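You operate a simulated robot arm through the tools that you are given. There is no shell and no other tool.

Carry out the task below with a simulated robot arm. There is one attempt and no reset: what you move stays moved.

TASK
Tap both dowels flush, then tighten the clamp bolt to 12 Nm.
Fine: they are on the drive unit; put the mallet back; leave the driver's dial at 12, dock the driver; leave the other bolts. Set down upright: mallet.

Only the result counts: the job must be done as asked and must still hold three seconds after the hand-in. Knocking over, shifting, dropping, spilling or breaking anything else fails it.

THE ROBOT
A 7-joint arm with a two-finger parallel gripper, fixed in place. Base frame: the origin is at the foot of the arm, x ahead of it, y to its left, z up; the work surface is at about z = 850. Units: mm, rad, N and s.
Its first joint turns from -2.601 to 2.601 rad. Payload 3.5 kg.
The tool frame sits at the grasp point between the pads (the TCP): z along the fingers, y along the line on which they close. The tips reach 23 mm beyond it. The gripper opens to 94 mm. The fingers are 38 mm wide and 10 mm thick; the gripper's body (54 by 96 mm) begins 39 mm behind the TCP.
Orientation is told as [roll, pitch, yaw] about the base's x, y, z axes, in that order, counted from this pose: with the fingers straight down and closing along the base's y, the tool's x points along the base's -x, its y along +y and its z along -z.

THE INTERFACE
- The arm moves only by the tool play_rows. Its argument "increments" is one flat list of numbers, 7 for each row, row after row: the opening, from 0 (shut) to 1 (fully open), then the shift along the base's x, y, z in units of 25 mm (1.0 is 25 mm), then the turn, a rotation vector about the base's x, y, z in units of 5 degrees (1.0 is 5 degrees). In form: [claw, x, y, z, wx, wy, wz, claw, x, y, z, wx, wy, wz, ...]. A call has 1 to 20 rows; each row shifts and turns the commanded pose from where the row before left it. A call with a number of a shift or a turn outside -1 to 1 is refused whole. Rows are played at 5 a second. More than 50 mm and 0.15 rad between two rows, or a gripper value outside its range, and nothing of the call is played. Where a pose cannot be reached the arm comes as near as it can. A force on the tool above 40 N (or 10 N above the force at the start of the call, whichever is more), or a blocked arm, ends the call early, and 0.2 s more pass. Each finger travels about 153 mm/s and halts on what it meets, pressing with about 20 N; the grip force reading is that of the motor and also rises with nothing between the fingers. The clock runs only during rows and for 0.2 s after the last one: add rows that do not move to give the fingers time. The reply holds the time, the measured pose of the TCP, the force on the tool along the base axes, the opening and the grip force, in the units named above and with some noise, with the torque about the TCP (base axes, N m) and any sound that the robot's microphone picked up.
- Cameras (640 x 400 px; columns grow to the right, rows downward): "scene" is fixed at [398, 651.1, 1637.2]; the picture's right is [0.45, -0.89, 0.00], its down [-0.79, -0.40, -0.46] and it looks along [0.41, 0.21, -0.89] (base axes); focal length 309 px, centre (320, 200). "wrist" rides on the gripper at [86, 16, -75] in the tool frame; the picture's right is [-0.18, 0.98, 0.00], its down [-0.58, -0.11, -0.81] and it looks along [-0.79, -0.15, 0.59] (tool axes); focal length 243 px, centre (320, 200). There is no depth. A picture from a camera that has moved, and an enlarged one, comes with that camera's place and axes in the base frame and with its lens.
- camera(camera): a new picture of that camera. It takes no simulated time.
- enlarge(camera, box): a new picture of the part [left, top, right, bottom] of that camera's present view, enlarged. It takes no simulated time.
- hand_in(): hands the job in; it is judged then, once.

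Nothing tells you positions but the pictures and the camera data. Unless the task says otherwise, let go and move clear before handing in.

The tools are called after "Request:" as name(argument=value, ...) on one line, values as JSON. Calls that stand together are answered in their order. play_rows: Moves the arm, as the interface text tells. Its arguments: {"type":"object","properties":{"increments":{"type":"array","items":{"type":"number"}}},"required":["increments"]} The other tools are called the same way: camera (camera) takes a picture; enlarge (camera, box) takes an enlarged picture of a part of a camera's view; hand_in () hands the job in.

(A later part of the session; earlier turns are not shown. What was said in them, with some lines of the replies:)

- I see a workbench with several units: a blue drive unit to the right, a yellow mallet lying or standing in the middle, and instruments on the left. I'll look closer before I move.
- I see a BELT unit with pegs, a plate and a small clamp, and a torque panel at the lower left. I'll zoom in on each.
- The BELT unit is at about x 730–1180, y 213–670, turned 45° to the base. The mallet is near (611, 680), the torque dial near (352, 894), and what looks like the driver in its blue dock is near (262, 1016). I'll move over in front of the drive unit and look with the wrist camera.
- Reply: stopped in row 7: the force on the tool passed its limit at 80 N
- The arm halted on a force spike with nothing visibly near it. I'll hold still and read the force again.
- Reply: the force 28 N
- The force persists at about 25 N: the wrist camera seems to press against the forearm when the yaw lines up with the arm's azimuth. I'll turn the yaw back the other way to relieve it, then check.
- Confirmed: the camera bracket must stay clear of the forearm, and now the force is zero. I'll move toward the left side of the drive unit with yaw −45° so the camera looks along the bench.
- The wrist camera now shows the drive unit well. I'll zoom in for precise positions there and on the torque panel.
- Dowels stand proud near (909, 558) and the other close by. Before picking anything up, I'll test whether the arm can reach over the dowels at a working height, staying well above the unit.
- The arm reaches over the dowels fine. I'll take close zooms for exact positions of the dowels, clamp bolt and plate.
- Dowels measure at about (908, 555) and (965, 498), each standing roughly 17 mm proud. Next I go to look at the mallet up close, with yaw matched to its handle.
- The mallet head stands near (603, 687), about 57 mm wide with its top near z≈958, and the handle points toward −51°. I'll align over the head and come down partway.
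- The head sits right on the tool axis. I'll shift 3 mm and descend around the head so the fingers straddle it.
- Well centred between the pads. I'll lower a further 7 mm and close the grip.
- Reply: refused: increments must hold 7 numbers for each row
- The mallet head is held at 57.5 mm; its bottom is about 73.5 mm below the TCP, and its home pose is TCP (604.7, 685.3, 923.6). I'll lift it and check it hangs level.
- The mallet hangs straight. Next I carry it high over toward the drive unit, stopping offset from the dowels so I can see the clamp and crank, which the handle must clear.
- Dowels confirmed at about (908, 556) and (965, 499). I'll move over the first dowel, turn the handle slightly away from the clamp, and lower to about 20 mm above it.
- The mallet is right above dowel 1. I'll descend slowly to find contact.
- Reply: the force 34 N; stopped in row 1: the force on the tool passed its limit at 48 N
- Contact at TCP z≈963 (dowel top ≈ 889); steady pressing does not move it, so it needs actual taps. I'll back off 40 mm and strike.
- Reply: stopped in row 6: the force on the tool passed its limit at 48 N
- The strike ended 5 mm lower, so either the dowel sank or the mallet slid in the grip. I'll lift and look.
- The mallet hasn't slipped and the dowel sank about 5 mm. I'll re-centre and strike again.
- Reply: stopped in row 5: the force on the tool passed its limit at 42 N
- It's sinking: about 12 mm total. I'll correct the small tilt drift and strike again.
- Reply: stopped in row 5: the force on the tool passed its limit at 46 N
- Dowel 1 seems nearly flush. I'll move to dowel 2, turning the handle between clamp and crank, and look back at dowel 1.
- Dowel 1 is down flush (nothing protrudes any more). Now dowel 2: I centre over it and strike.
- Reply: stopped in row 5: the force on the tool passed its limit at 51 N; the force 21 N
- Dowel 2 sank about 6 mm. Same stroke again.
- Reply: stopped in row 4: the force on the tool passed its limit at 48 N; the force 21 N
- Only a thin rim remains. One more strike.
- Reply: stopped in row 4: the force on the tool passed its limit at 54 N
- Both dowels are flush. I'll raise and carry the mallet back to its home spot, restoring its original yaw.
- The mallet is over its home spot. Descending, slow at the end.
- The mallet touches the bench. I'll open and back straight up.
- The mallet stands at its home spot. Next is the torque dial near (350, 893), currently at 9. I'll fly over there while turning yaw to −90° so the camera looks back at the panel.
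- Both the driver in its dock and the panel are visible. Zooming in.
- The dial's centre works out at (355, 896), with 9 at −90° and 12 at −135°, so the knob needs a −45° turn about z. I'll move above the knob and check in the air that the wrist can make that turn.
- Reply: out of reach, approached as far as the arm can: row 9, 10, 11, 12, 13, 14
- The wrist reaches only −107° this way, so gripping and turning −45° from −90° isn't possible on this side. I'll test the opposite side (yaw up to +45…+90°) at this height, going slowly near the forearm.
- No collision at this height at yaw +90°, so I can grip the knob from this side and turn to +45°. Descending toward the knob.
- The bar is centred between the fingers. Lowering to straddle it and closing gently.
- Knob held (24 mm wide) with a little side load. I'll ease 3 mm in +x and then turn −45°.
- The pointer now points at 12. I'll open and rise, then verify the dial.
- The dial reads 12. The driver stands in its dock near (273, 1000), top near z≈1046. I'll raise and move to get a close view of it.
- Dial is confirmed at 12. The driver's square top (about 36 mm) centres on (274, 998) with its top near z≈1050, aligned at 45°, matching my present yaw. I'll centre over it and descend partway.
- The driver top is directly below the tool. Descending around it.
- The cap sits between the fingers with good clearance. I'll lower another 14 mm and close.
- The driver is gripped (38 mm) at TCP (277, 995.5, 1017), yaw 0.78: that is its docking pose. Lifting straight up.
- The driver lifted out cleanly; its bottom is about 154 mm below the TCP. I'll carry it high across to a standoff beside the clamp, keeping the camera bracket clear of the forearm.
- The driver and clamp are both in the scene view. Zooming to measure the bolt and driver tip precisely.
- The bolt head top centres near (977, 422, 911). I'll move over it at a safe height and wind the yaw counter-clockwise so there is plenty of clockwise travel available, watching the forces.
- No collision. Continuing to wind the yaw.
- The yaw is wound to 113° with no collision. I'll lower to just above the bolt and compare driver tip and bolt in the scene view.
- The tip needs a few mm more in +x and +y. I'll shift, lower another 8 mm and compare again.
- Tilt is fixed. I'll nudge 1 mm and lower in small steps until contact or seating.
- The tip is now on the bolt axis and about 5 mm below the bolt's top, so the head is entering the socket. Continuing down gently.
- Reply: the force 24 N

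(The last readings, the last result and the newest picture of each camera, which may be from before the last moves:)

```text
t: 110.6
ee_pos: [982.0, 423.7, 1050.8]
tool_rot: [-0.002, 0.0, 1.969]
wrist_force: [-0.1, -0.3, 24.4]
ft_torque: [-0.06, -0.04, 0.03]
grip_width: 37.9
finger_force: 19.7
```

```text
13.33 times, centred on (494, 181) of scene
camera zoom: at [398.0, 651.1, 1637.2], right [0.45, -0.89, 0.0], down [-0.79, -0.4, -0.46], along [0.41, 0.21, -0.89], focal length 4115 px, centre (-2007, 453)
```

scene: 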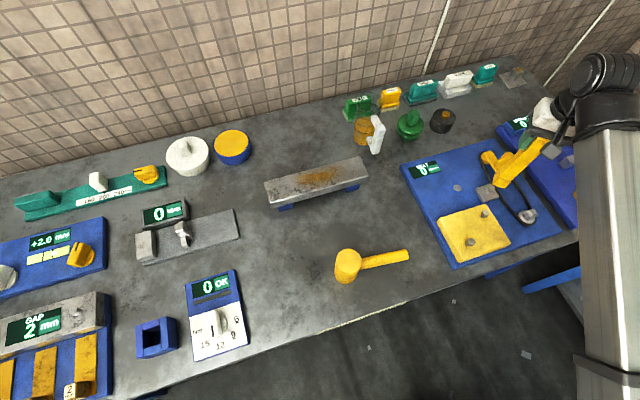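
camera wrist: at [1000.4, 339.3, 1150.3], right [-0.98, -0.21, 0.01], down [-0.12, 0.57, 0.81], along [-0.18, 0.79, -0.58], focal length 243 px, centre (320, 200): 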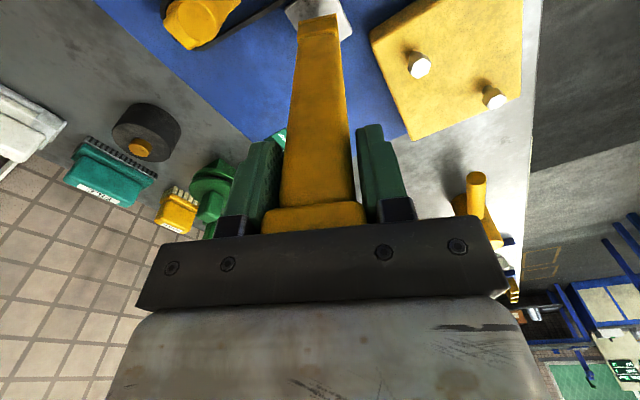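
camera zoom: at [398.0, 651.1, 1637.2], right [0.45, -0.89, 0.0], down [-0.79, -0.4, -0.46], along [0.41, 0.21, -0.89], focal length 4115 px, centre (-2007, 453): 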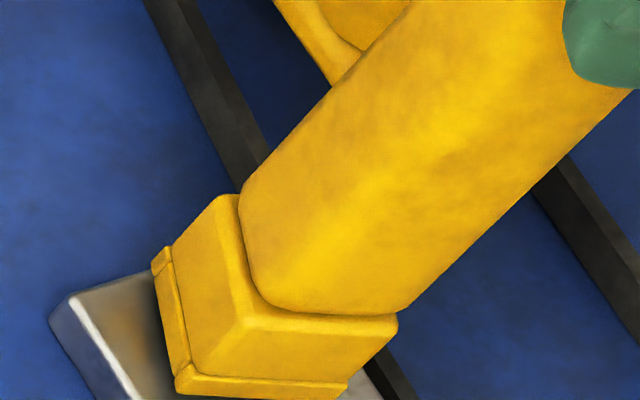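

The socket is seated on the bolt head (contact at TCP z≈1052). I'll start turning clockwise and watch the torque and display.

Request:
play_rows(increments=[0, 0, 0, 0.03, 0, 0, -1, 0, 0, 0, 0, 0, 0, -1, 0, 0, 0, 0, 0, 0, -1, 0, 0, 0, 0, 0, 0, -1, 0, 0, 0, 0, 0, 0, -1, 0, 0, 0, 0, 0, 0, -1, 0, 0, 0, 0, 0, 0, 0])

Request:
enlarge(camera="scene", box=[472, 166, 517, 196])

Request:
enlarge(camera="scene", box=[180, 265, 250, 365])

```text
t: 112.2
ee_pos: [983.3, 424.2, 1050.9]
tool_rot: [-0.001, -0.001, 1.443]
wrist_force: [-0.3, -1.7, 22.1]
ft_torque: [-0.26, -0.02, -0.01]
grip_width: 38.0
finger_force: 20.0
```

```text
13.33 times, centred on (494, 181) of scene
camera zoom: at [398.0, 651.1, 1637.2], right [0.45, -0.89, 0.0], down [-0.79, -0.4, -0.46], along [0.41, 0.21, -0.89], focal length 4115 px, centre (-2007, 453)
```

zoom: 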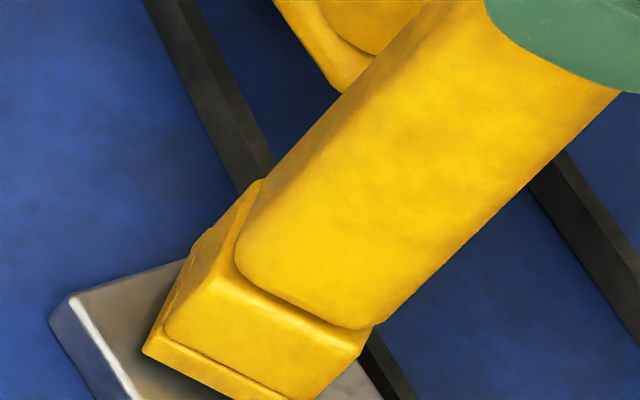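

```text
4.00 times, centred on (215, 315) of scene
camera zoom: at [398.0, 651.1, 1637.2], right [0.45, -0.89, 0.0], down [-0.79, -0.4, -0.46], along [0.41, 0.21, -0.89], focal length 1235 px, centre (740, -260)
```

zoom: 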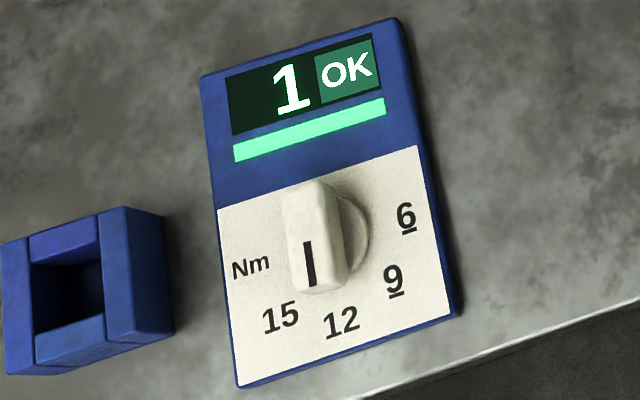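

The panel now shows "1 OK" with its bar lit green: the bolt reached the set torque. I'll stop turning, lift the driver straight off, and check the bolt.

Request:
play_rows(increments=[0, 0, 0, 0.2, 0, 0, 0, 0, 0, 0, 0.3, 0, 0, 0, 0, 0, 0, 0.6, 0, 0, 0, 0, 0, 0, 1, 0, 0, 0, 0, 0, 0, 1, 0, 0, 0, 0, 0, 0, 1, 0, 0, 0, 0, 0, 0, 0, 0, 0, 0])

Request:
enlarge(camera="scene", box=[465, 166, 525, 206])

Request:
camera(camera="scene")

Request:
camera(camera="wrist")

```text
t: 113.8
ee_pos: [982.1, 422.4, 1152.2]
tool_rot: [0.0, 0.0, 1.447]
wrist_force: [-0.4, 0.1, -3.0]
ft_torque: [-0.02, 0.02, 0.03]
grip_width: 37.8
finger_force: 19.7
```

```text
10.00 times, centred on (495, 186) of scene
camera zoom: at [398.0, 651.1, 1637.2], right [0.45, -0.89, 0.0], down [-0.79, -0.4, -0.46], along [0.41, 0.21, -0.89], focal length 3087 px, centre (-1430, 340)
```

zoom: 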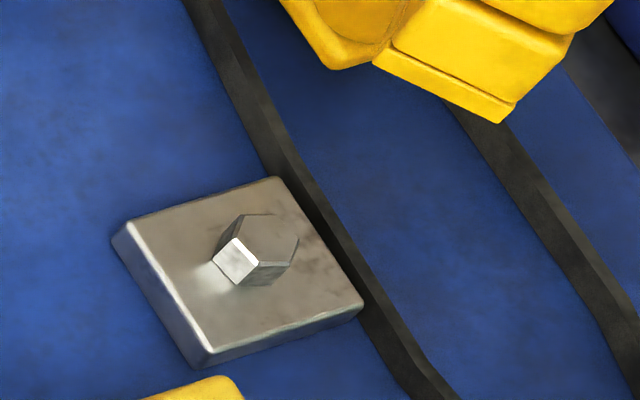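

```text
taken
```

scene: 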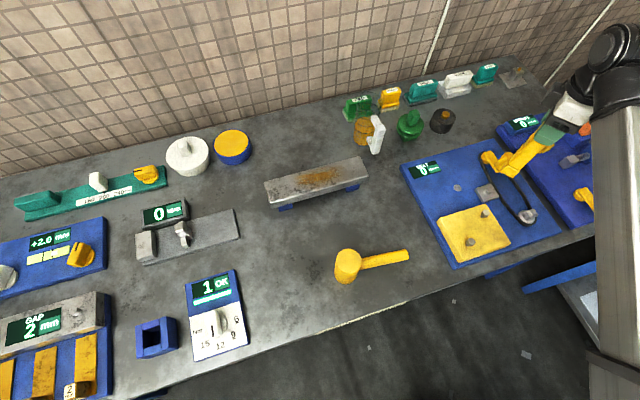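

```text
taken
camera wrist: at [955.6, 341.0, 1227.2], right [-0.95, 0.31, 0.0], down [0.18, 0.56, 0.81], along [0.25, 0.77, -0.59], focal length 243 px, centre (320, 200)
```

wrist: 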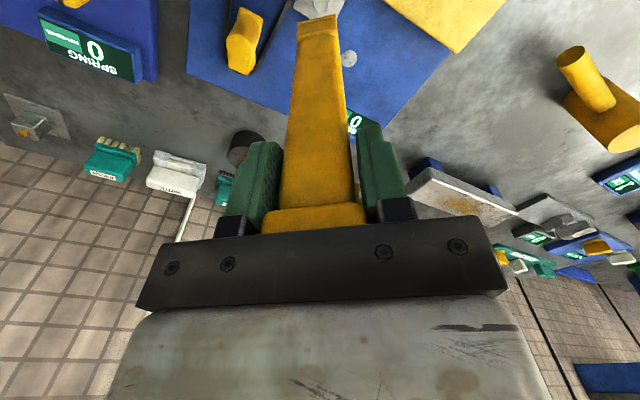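

The bolt head has turned and sits down on the clamp, and the count reads 1 OK. To return, I retrace the known-safe path: unwind the yaw at z≈1110 here, then rise and carry the driver back.

Request:
play_rows(increments=[0, 0, 0, -0.84, 0, 0, 0, 0, 0, 0, -0.84, 0, 0, 0, 0, 0, 0, 0, 0, 0, -1, 0, 0, 0, 0, 0, 0, -1, 0, 0, 0, 0, 0, 0, -1, 0, 0, 0, 0, 0, 0, -1, 0, 0, 0, 0, 0, 0, -1, 0, 0, 0, 0, 0, 0, -1, 0, 0, 0, 0, 0, 0, -1, 0, 0, 0, 0, 0, 0, -1, 0, 0, 0, 0, 0, 0, -1, 0, 0, 0, 0, 0, 0, -1, 0, 0, 0, 0, 0, 0, -1, 0, 0, 0, 0, 0, 0, -1, 0, 0, 0, 0, 0, 0, -1, 0, 0, 0, 0, 0, 0, -1, 0, 0, 0, 0, 0, 0, -1, 0, 0, 0, 0, 0, 0, -1, 0, 0, 0, 0, 0, 0, -1, 0, 0, 0, 0, 0, 0, -1])

Request:
play_rows(increments=[0, 0, 0, 0, 0, 0, -1, 0, 0, 0, 0, 0, 0, -1, 0, 0, 0, 0, 0, 0, -1, 0, 0, 0, 0, 0, 0, -1, 0, 0, 0, 0, 0, 0, -1, 0, 0, 0, 0, 0, 0, -1, 0, 0, 0, 1, 0, 0, 0, 0, 0, 0, 1, 0, 0, 0, 0, 0, 0, 1, 0, 0, 0, 0, 0, 0, 0.7, 0, 0, 0, 0, 0, 0, 0, 0, 0, 0])

Request:
camera(camera="scene")

```text
t: 118.0
ee_pos: [982.0, 423.9, 1110.4]
tool_rot: [0.0, 0.0, -0.125]
wrist_force: [-0.3, -0.4, -3.5]
ft_torque: [0.03, 0.03, -0.03]
grip_width: 37.8
finger_force: 20.1
```

```text
t: 120.4
ee_pos: [983.3, 423.6, 1203.0]
tool_rot: [0.0, 0.002, -0.65]
wrist_force: [-0.4, 0.5, -4.0]
ft_torque: [-0.03, -0.01, -0.01]
grip_width: 37.8
finger_force: 19.8
```

```text
taken
```

scene: 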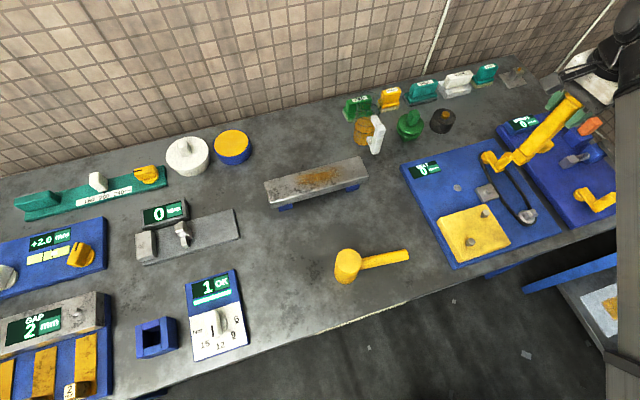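

Request:
play_rows(increments=[0, -0.973, 0.789, 0, 0, 0, 0.565, 0, -0.973, 0.789, 0, 0, 0, 0.565, 0, -0.973, 0.789, 0, 0, 0, 0.565, 0, -0.973, 0.789, 0, 0, 0, 0.565, 0, -0.973, 0.789, 0, 0, 0, 0.565, 0, -0.973, 0.789, 0, 0, 0, 0.565, 0, -0.973, 0.789, 0, 0, 0, 0.565, 0, -0.973, 0.789, 0, 0, 0, 0.565, 0, -0.973, 0.789, 0, 0, 0, 0.565, 0, -0.973, 0.789, 0, 0, 0, 0.565, 0, -0.973, 0.789, 0, 0, 0, 0.565, 0, -0.973, 0.789, 0, 0, 0, 0.565, 0, -0.973, 0.789, 0, 0, 0, 0.565, 0, -0.973, 0.789, 0, 0, 0, 0.565, 0, -0.973, 0.789, 0, 0, 0, 0.565, 0, -0.973, 0.789, 0, 0, 0, 0.565, 0, -0.973, 0.789, 0, 0, 0, 0.565, 0, -0.973, 0.789, 0, 0, 0, 0.565, 0, -0.973, 0.789, 0, 0, 0, 0.565, 0, -0.973, 0.789, 0, 0, 0, 0.565])

Request:
play_rows(increments=[0, -0.973, 0.789, 0, 0, 0, 0.565, 0, -0.973, 0.789, 0, 0, 0, 0.565, 0, -0.973, 0.789, 0, 0, 0, 0.565, 0, -0.973, 0.789, 0, 0, 0, 0.565, 0, -0.973, 0.789, 0, 0, 0, 0.565, 0, -0.973, 0.789, 0, 0, 0, 0.565, 0, -0.973, 0.789, 0, 0, 0, 0.565, 0, -0.973, 0.789, 0, 0, 0, 0.565, 0, -0.973, 0.789, 0, 0, 0, 0.565, 0, 0, 0, 0, 0, 0, 0, 0, 0, 0, 0, 0, 0, 0])

Request:
camera(camera="scene")

Request:
camera(camera="wrist")

```text
t: 124.6
ee_pos: [498.2, 818.9, 1201.5]
tool_rot: [0.0, -0.001, 0.336]
wrist_force: [0.0, 0.5, -4.1]
ft_torque: [0.0, -0.05, -0.01]
grip_width: 37.8
finger_force: 20.2
```

```text
t: 127.0
ee_pos: [277.3, 995.1, 1203.4]
tool_rot: [-0.001, 0.0, 0.778]
wrist_force: [-0.5, 0.0, -4.6]
ft_torque: [0.0, -0.02, 0.01]
grip_width: 37.9
finger_force: 19.5
```

```text
taken
```

scene: 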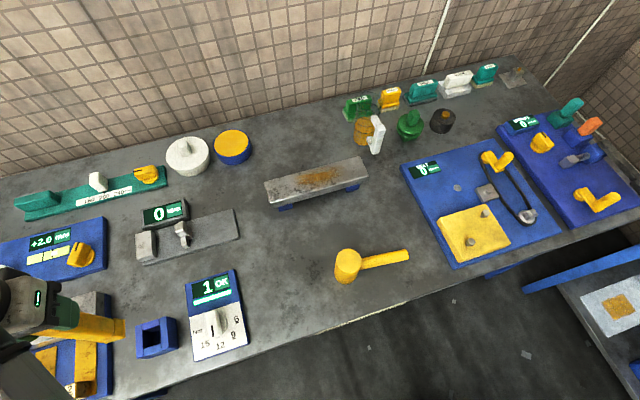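

```text
taken
camera wrist: at [204.6, 946.9, 1276.8], right [-0.56, 0.83, 0.0], down [0.49, 0.33, 0.81], along [0.67, 0.45, -0.59], focal length 243 px, centre (320, 200)
```

wrist: 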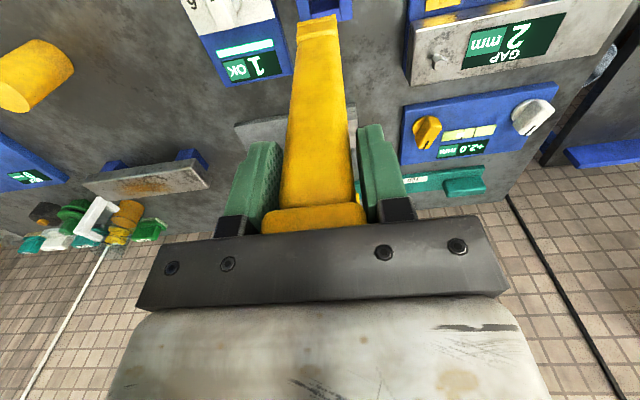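

Back above the dock. By my count of moves I'm (−1.4, +2.4) mm off the original grip spot, so I'll correct that, restore the original slight tilt, and lower to just above the dock.

Request:
play_rows(increments=[0, -0.057, 0.097, 0, 0.032, -0.065, 0, 0, 0, 0, -1, 0, 0, 0, 0, 0, 0, -1, 0, 0, 0, 0, 0, 0, -1, 0, 0, 0, 0, 0, 0, -1, 0, 0, 0, 0, 0, 0, -0.8, 0, 0, 0, 0, 0, 0, 0, 0, 0, 0, 0, 0, 0, 0, 0, 0, 0])

Request:
enlarge(camera="scene", box=[90, 300, 180, 360])

Request:
camera(camera="wrist")

```text
t: 128.8
ee_pos: [276.0, 997.2, 1082.9]
tool_rot: [-0.002, -0.006, 0.778]
wrist_force: [-0.8, 1.0, -4.0]
ft_torque: [0.01, -0.04, -0.03]
grip_width: 37.8
finger_force: 20.0
```

```text
6.67 times, centred on (135, 330) of scene
camera zoom: at [398.0, 651.1, 1637.2], right [0.45, -0.89, 0.0], down [-0.79, -0.4, -0.46], along [0.41, 0.21, -0.89], focal length 2058 px, centre (1553, -667)
```

zoom: 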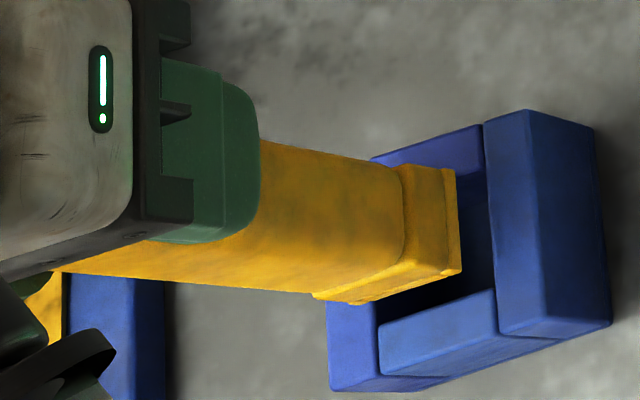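

```text
taken
camera wrist: at [203.4, 949.0, 1156.5], right [-0.56, 0.83, 0.0], down [0.49, 0.33, 0.81], along [0.67, 0.45, -0.59], focal length 243 px, centre (320, 200)
```

wrist: 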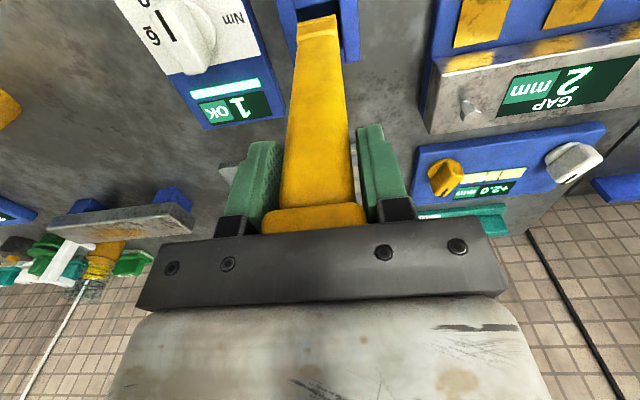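

Alignment reads right on (276, 997). Lowering gently into the dock.

Request:
play_rows(increments=[0, 0, 0, -0.3, 0, 0, 0, 0, 0, 0, -0.3, 0, 0, 0, 0, 0, 0, -0.3, 0, 0, 0, 0, 0, 0, -0.2, 0, 0, 0, 0, 0, 0, 0, 0, 0, 0])

Request:
enlarge(camera="scene", box=[90, 300, 180, 360])

```text
t: 130.0
ee_pos: [277.9, 996.3, 1055.6]
tool_rot: [-0.001, -0.007, 0.778]
wrist_force: [0.2, 0.6, -3.7]
ft_torque: [-0.03, -0.03, -0.01]
grip_width: 37.9
finger_force: 19.9
```

```text
6.67 times, centred on (135, 330) of scene
camera zoom: at [398.0, 651.1, 1637.2], right [0.45, -0.89, 0.0], down [-0.79, -0.4, -0.46], along [0.41, 0.21, -0.89], focal length 2058 px, centre (1553, -667)
```

zoom: 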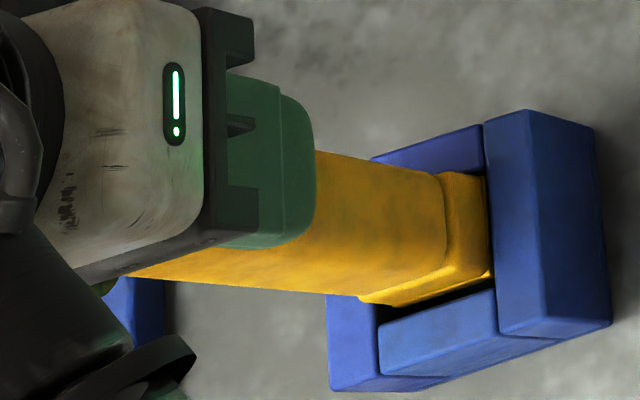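

It is entering the opening without touching. Continuing down.

Request:
play_rows(increments=[0, -0.03, 0.02, -0.3, 0, 0, 0, 0, 0, 0, -0.3, 0, 0, 0, 0, 0, 0, -0.3, 0, 0, 0, 0, 0, 0, -0.2, 0, 0, 0, 0, 0, 0, 0, 0, 0, 0])

Request:
enlarge(camera="scene", box=[90, 300, 180, 360])

```text
t: 131.2
ee_pos: [276.0, 998.2, 1027.5]
tool_rot: [-0.002, -0.009, 0.78]
wrist_force: [0.3, 0.0, -4.1]
ft_torque: [0.02, -0.02, 0.01]
grip_width: 37.7
finger_force: 20.2
```

```text
6.67 times, centred on (135, 330) of scene
camera zoom: at [398.0, 651.1, 1637.2], right [0.45, -0.89, 0.0], down [-0.79, -0.4, -0.46], along [0.41, 0.21, -0.89], focal length 2058 px, centre (1553, -667)
```

zoom: 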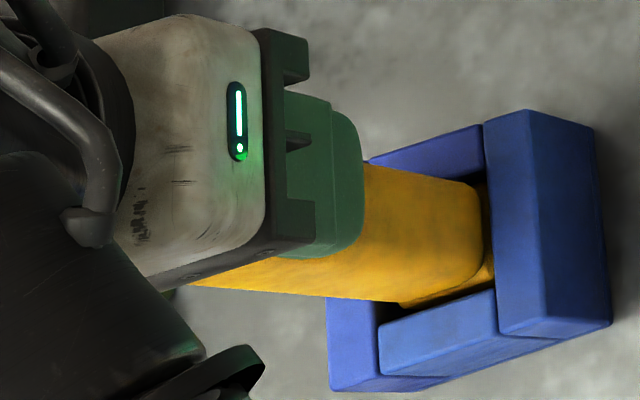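

Request:
play_rows(increments=[0, 0, 0, -0.12, 0, 0, 0, 0, 0, 0, -0.12, 0, 0, 0, 0, 0, 0, 0, 0, 0, 0])

Request:
play_rows(increments=[0, 0, 0, -0.08, 0, 0, 0, 0, 0, 0, 0, 0, 0, 0])

Request:
play_rows(increments=[0, 0, 0, -0.06, 0, 0, 0, 0, 0, 0, 0, 0, 0, 0])

```text
t: 132.0
ee_pos: [276.4, 998.0, 1022.5]
tool_rot: [-0.001, -0.009, 0.777]
wrist_force: [1.1, -0.2, -3.4]
ft_torque: [-0.01, -0.04, 0.0]
grip_width: 37.8
finger_force: 20.6
```

```text
t: 132.6
ee_pos: [277.4, 998.0, 1019.1]
tool_rot: [0.001, -0.008, 0.78]
wrist_force: [-1.0, -0.1, -4.0]
ft_torque: [0.02, -0.05, 0.01]
grip_width: 37.7
finger_force: 20.0
```

```text
t: 133.2
ee_pos: [277.0, 998.9, 1018.9]
tool_rot: [-0.001, -0.007, 0.779]
wrist_force: [-0.4, -0.8, -3.6]
ft_torque: [0.0, -0.02, -0.01]
grip_width: 38.1
finger_force: 20.6
```

Request:
play_rows(increments=[0, 0, 0, -0.06, 0, 0, 0, 0, 0, 0, 0, 0, 0, 0])

Request:
play_rows(increments=[0, 0, 0, -0.04, 0, 0, 0, 0, 0, 0, 0, 0, 0, 0])

```text
t: 133.8
ee_pos: [276.4, 997.4, 1017.4]
tool_rot: [-0.001, -0.008, 0.778]
wrist_force: [1.0, -0.9, 2.4]
ft_torque: [-0.03, 0.01, 0.02]
grip_width: 37.8
finger_force: 20.4
```

```text
t: 134.4
ee_pos: [276.6, 997.4, 1017.4]
tool_rot: [-0.003, -0.008, 0.779]
wrist_force: [1.8, 1.1, 18.2]
ft_torque: [-0.05, 0.11, 0.0]
grip_width: 37.8
finger_force: 20.0
```

The driver sits on the dock floor at its original height (1017). I'll open and rise straight up.

Request:
play_rows(increments=[0, 0, 0, 0.04, 0, 0, 0, 0.5, 0, 0, 0, 0, 0, 0, 0.8, 0, 0, 0, 0, 0, 0, 1, 0, 0, 0, 0, 0, 0, 1, 0, 0, 0, 0, 0, 0])

Request:
play_rows(increments=[1, 0, 0, 0.4, 0, 0, 0, 1, 0, 0, 0.8, 0, 0, 0, 1, 0, 0, 1, 0, 0, 0, 1, 0, 0, 1, 0, 0, 0, 1, 0, 0, 1, 0, 0, 0, 1, 0, 0, 0, 0, 0, 0])

Request:
camera(camera="wrist")

Request:
camera(camera="scene")

```text
t: 135.6
ee_pos: [276.8, 998.0, 1017.2]
tool_rot: [-0.003, -0.008, 0.777]
wrist_force: [0.6, -0.5, 8.5]
ft_torque: [-0.07, 0.13, -0.02]
grip_width: 94.1
finger_force: 0.0
```

```text
t: 137.0
ee_pos: [276.9, 998.1, 1122.3]
tool_rot: [-0.002, -0.008, 0.778]
wrist_force: [0.2, -0.7, -1.2]
ft_torque: [-0.02, 0.0, 0.02]
grip_width: 94.1
finger_force: 0.1
```

```text
taken
camera wrist: at [202.9, 949.7, 1195.7], right [-0.56, 0.83, 0.0], down [0.49, 0.33, 0.81], along [0.67, 0.45, -0.59], focal length 243 px, centre (320, 200)
```

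wrist: 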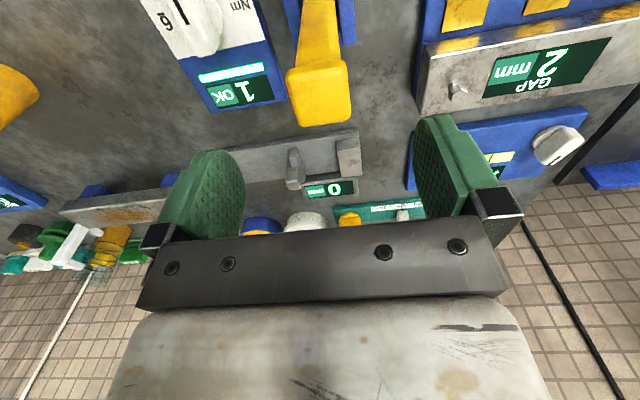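

```text
taken
```

scene: 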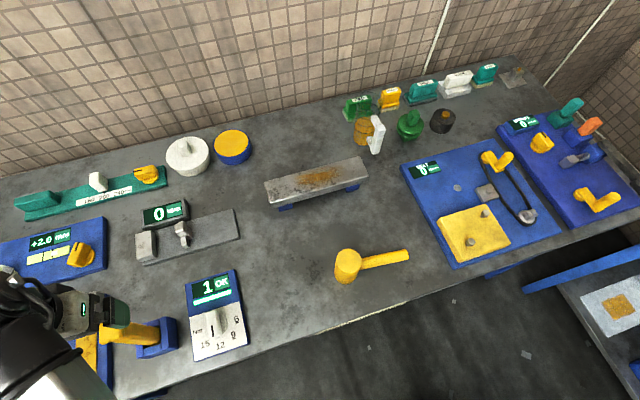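

The driver is docked as before. I'll check the final state of dowels, bolt, dial and mallet in detail.

Request:
enlarge(camera="scene", box=[425, 175, 470, 205])

Request:
enlarge(camera="scene", box=[445, 175, 485, 200])

Request:
enlarge(camera="scene", box=[80, 260, 260, 370])

Request:
enlarge(camera="scene", box=[310, 220, 420, 300])

Request:
enlarge(camera="scene", box=[390, 140, 640, 270])

```text
13.33 times, centred on (448, 190) of scene
camera zoom: at [398.0, 651.1, 1637.2], right [0.45, -0.89, 0.0], down [-0.79, -0.4, -0.46], along [0.41, 0.21, -0.89], focal length 4115 px, centre (-1380, 333)
```

zoom: 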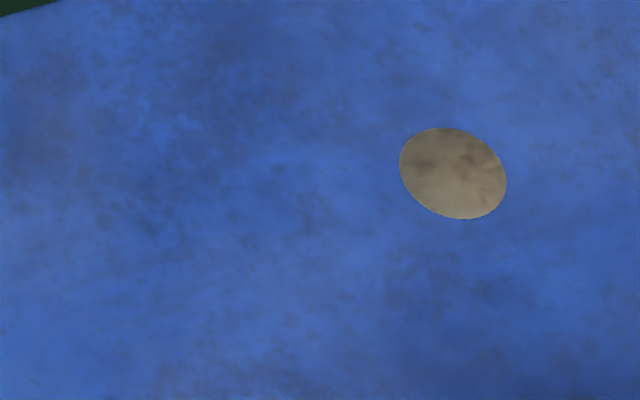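

```text
16.00 times, centred on (465, 188) of scene
camera zoom: at [398.0, 651.1, 1637.2], right [0.45, -0.89, 0.0], down [-0.79, -0.4, -0.46], along [0.41, 0.21, -0.89], focal length 4938 px, centre (-2000, 400)
```

zoom: 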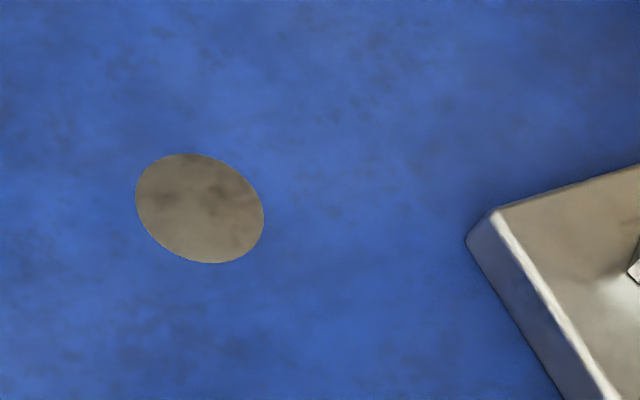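

```text
3.56 times, centred on (170, 315) of scene
camera zoom: at [398.0, 651.1, 1637.2], right [0.45, -0.89, 0.0], down [-0.79, -0.4, -0.46], along [0.41, 0.21, -0.89], focal length 1098 px, centre (853, -209)
```

zoom: 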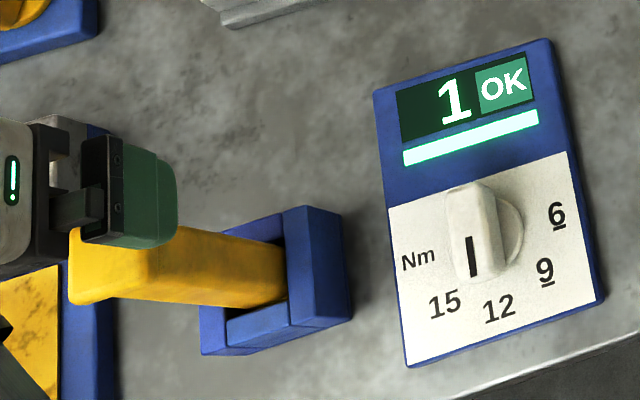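

```text
5.00 times, centred on (365, 260) of scene
camera zoom: at [398.0, 651.1, 1637.2], right [0.45, -0.89, 0.0], down [-0.79, -0.4, -0.46], along [0.41, 0.21, -0.89], focal length 1543 px, centre (95, -100)
```

zoom: 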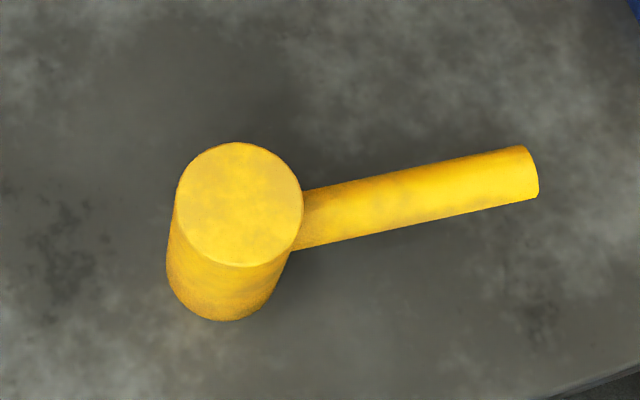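

```text
2.56 times, centred on (515, 205) of scene
camera zoom: at [398.0, 651.1, 1637.2], right [0.45, -0.89, 0.0], down [-0.79, -0.4, -0.46], along [0.41, 0.21, -0.89], focal length 790 px, centre (-179, 187)
```

zoom: 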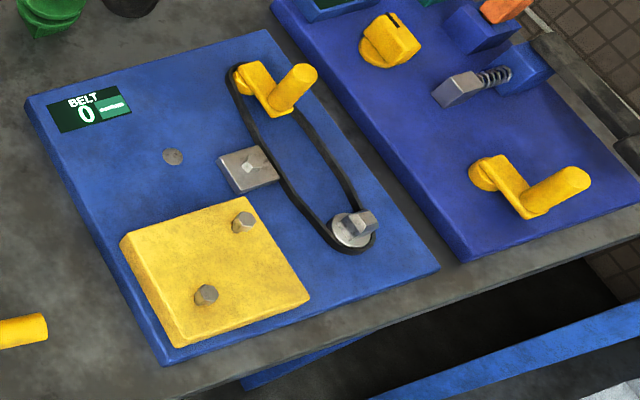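

Both dowels are flush, the clamp bolt is tight (1 OK), and the dial is at 12. The driver is docked, the mallet stands upright in its place, and the other bolts are untouched. I'll rise a bit more to be well clear.

Request:
play_rows(increments=[1, 0, 0, 1, 0, 0, 0, 1, 0, 0, 1, 0, 0, 0, 1, 0, 0, 0, 0, 0, 0, 1, 0, 0, 0, 0, 0, 0])

Request:
camera(camera="scene")

```text
t: 138.0
ee_pos: [275.9, 998.5, 1171.3]
tool_rot: [-0.001, -0.007, 0.778]
wrist_force: [0.5, 1.2, 0.3]
ft_torque: [-0.01, -0.04, 0.0]
grip_width: 94.0
finger_force: 0.1
```

```text
taken
```

scene: 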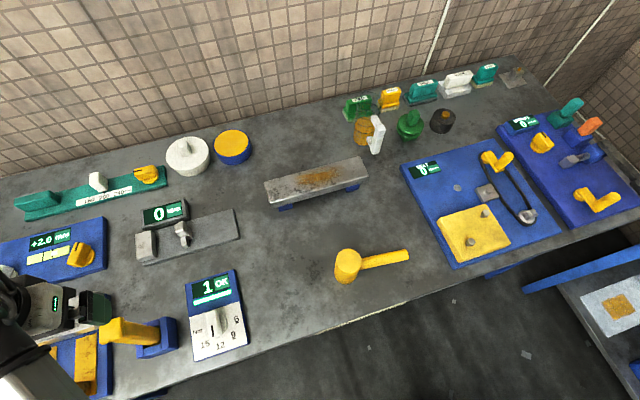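

Everything is in place and the gripper is clear, so I'm handing in the job.

Request:
hand_in()

```text
The job is handed in.
```

The job is handed in. As far as the cameras show, everything was done as asked.

- **Dowels:** Both are tapped down on the drive unit. Dowel 2 shows as a disc level with the plate. Dowel 1 no longer shows at all, so its top may sit a fraction of a millimetre below the surface.
- **Clamp bolt:** I tightened it with the driver set to 12. The head is down on the clamp and the torque panel reads "1 OK". No torque value was shown, so that count is the only confirmation of 12 Nm.
- **Dial and driver:** The dial is still at 12, and the driver is back in its dock at the same height as before.
- **Mallet:** It stands upright in its original spot, within about 2 mm.
- **Everything else:** The other bolts were left alone, and I saw nothing knocked or shifted.

Early on, the wrist camera bracket pressed against the arm's own forearm and stopped a move. It did not touch anything on the bench.
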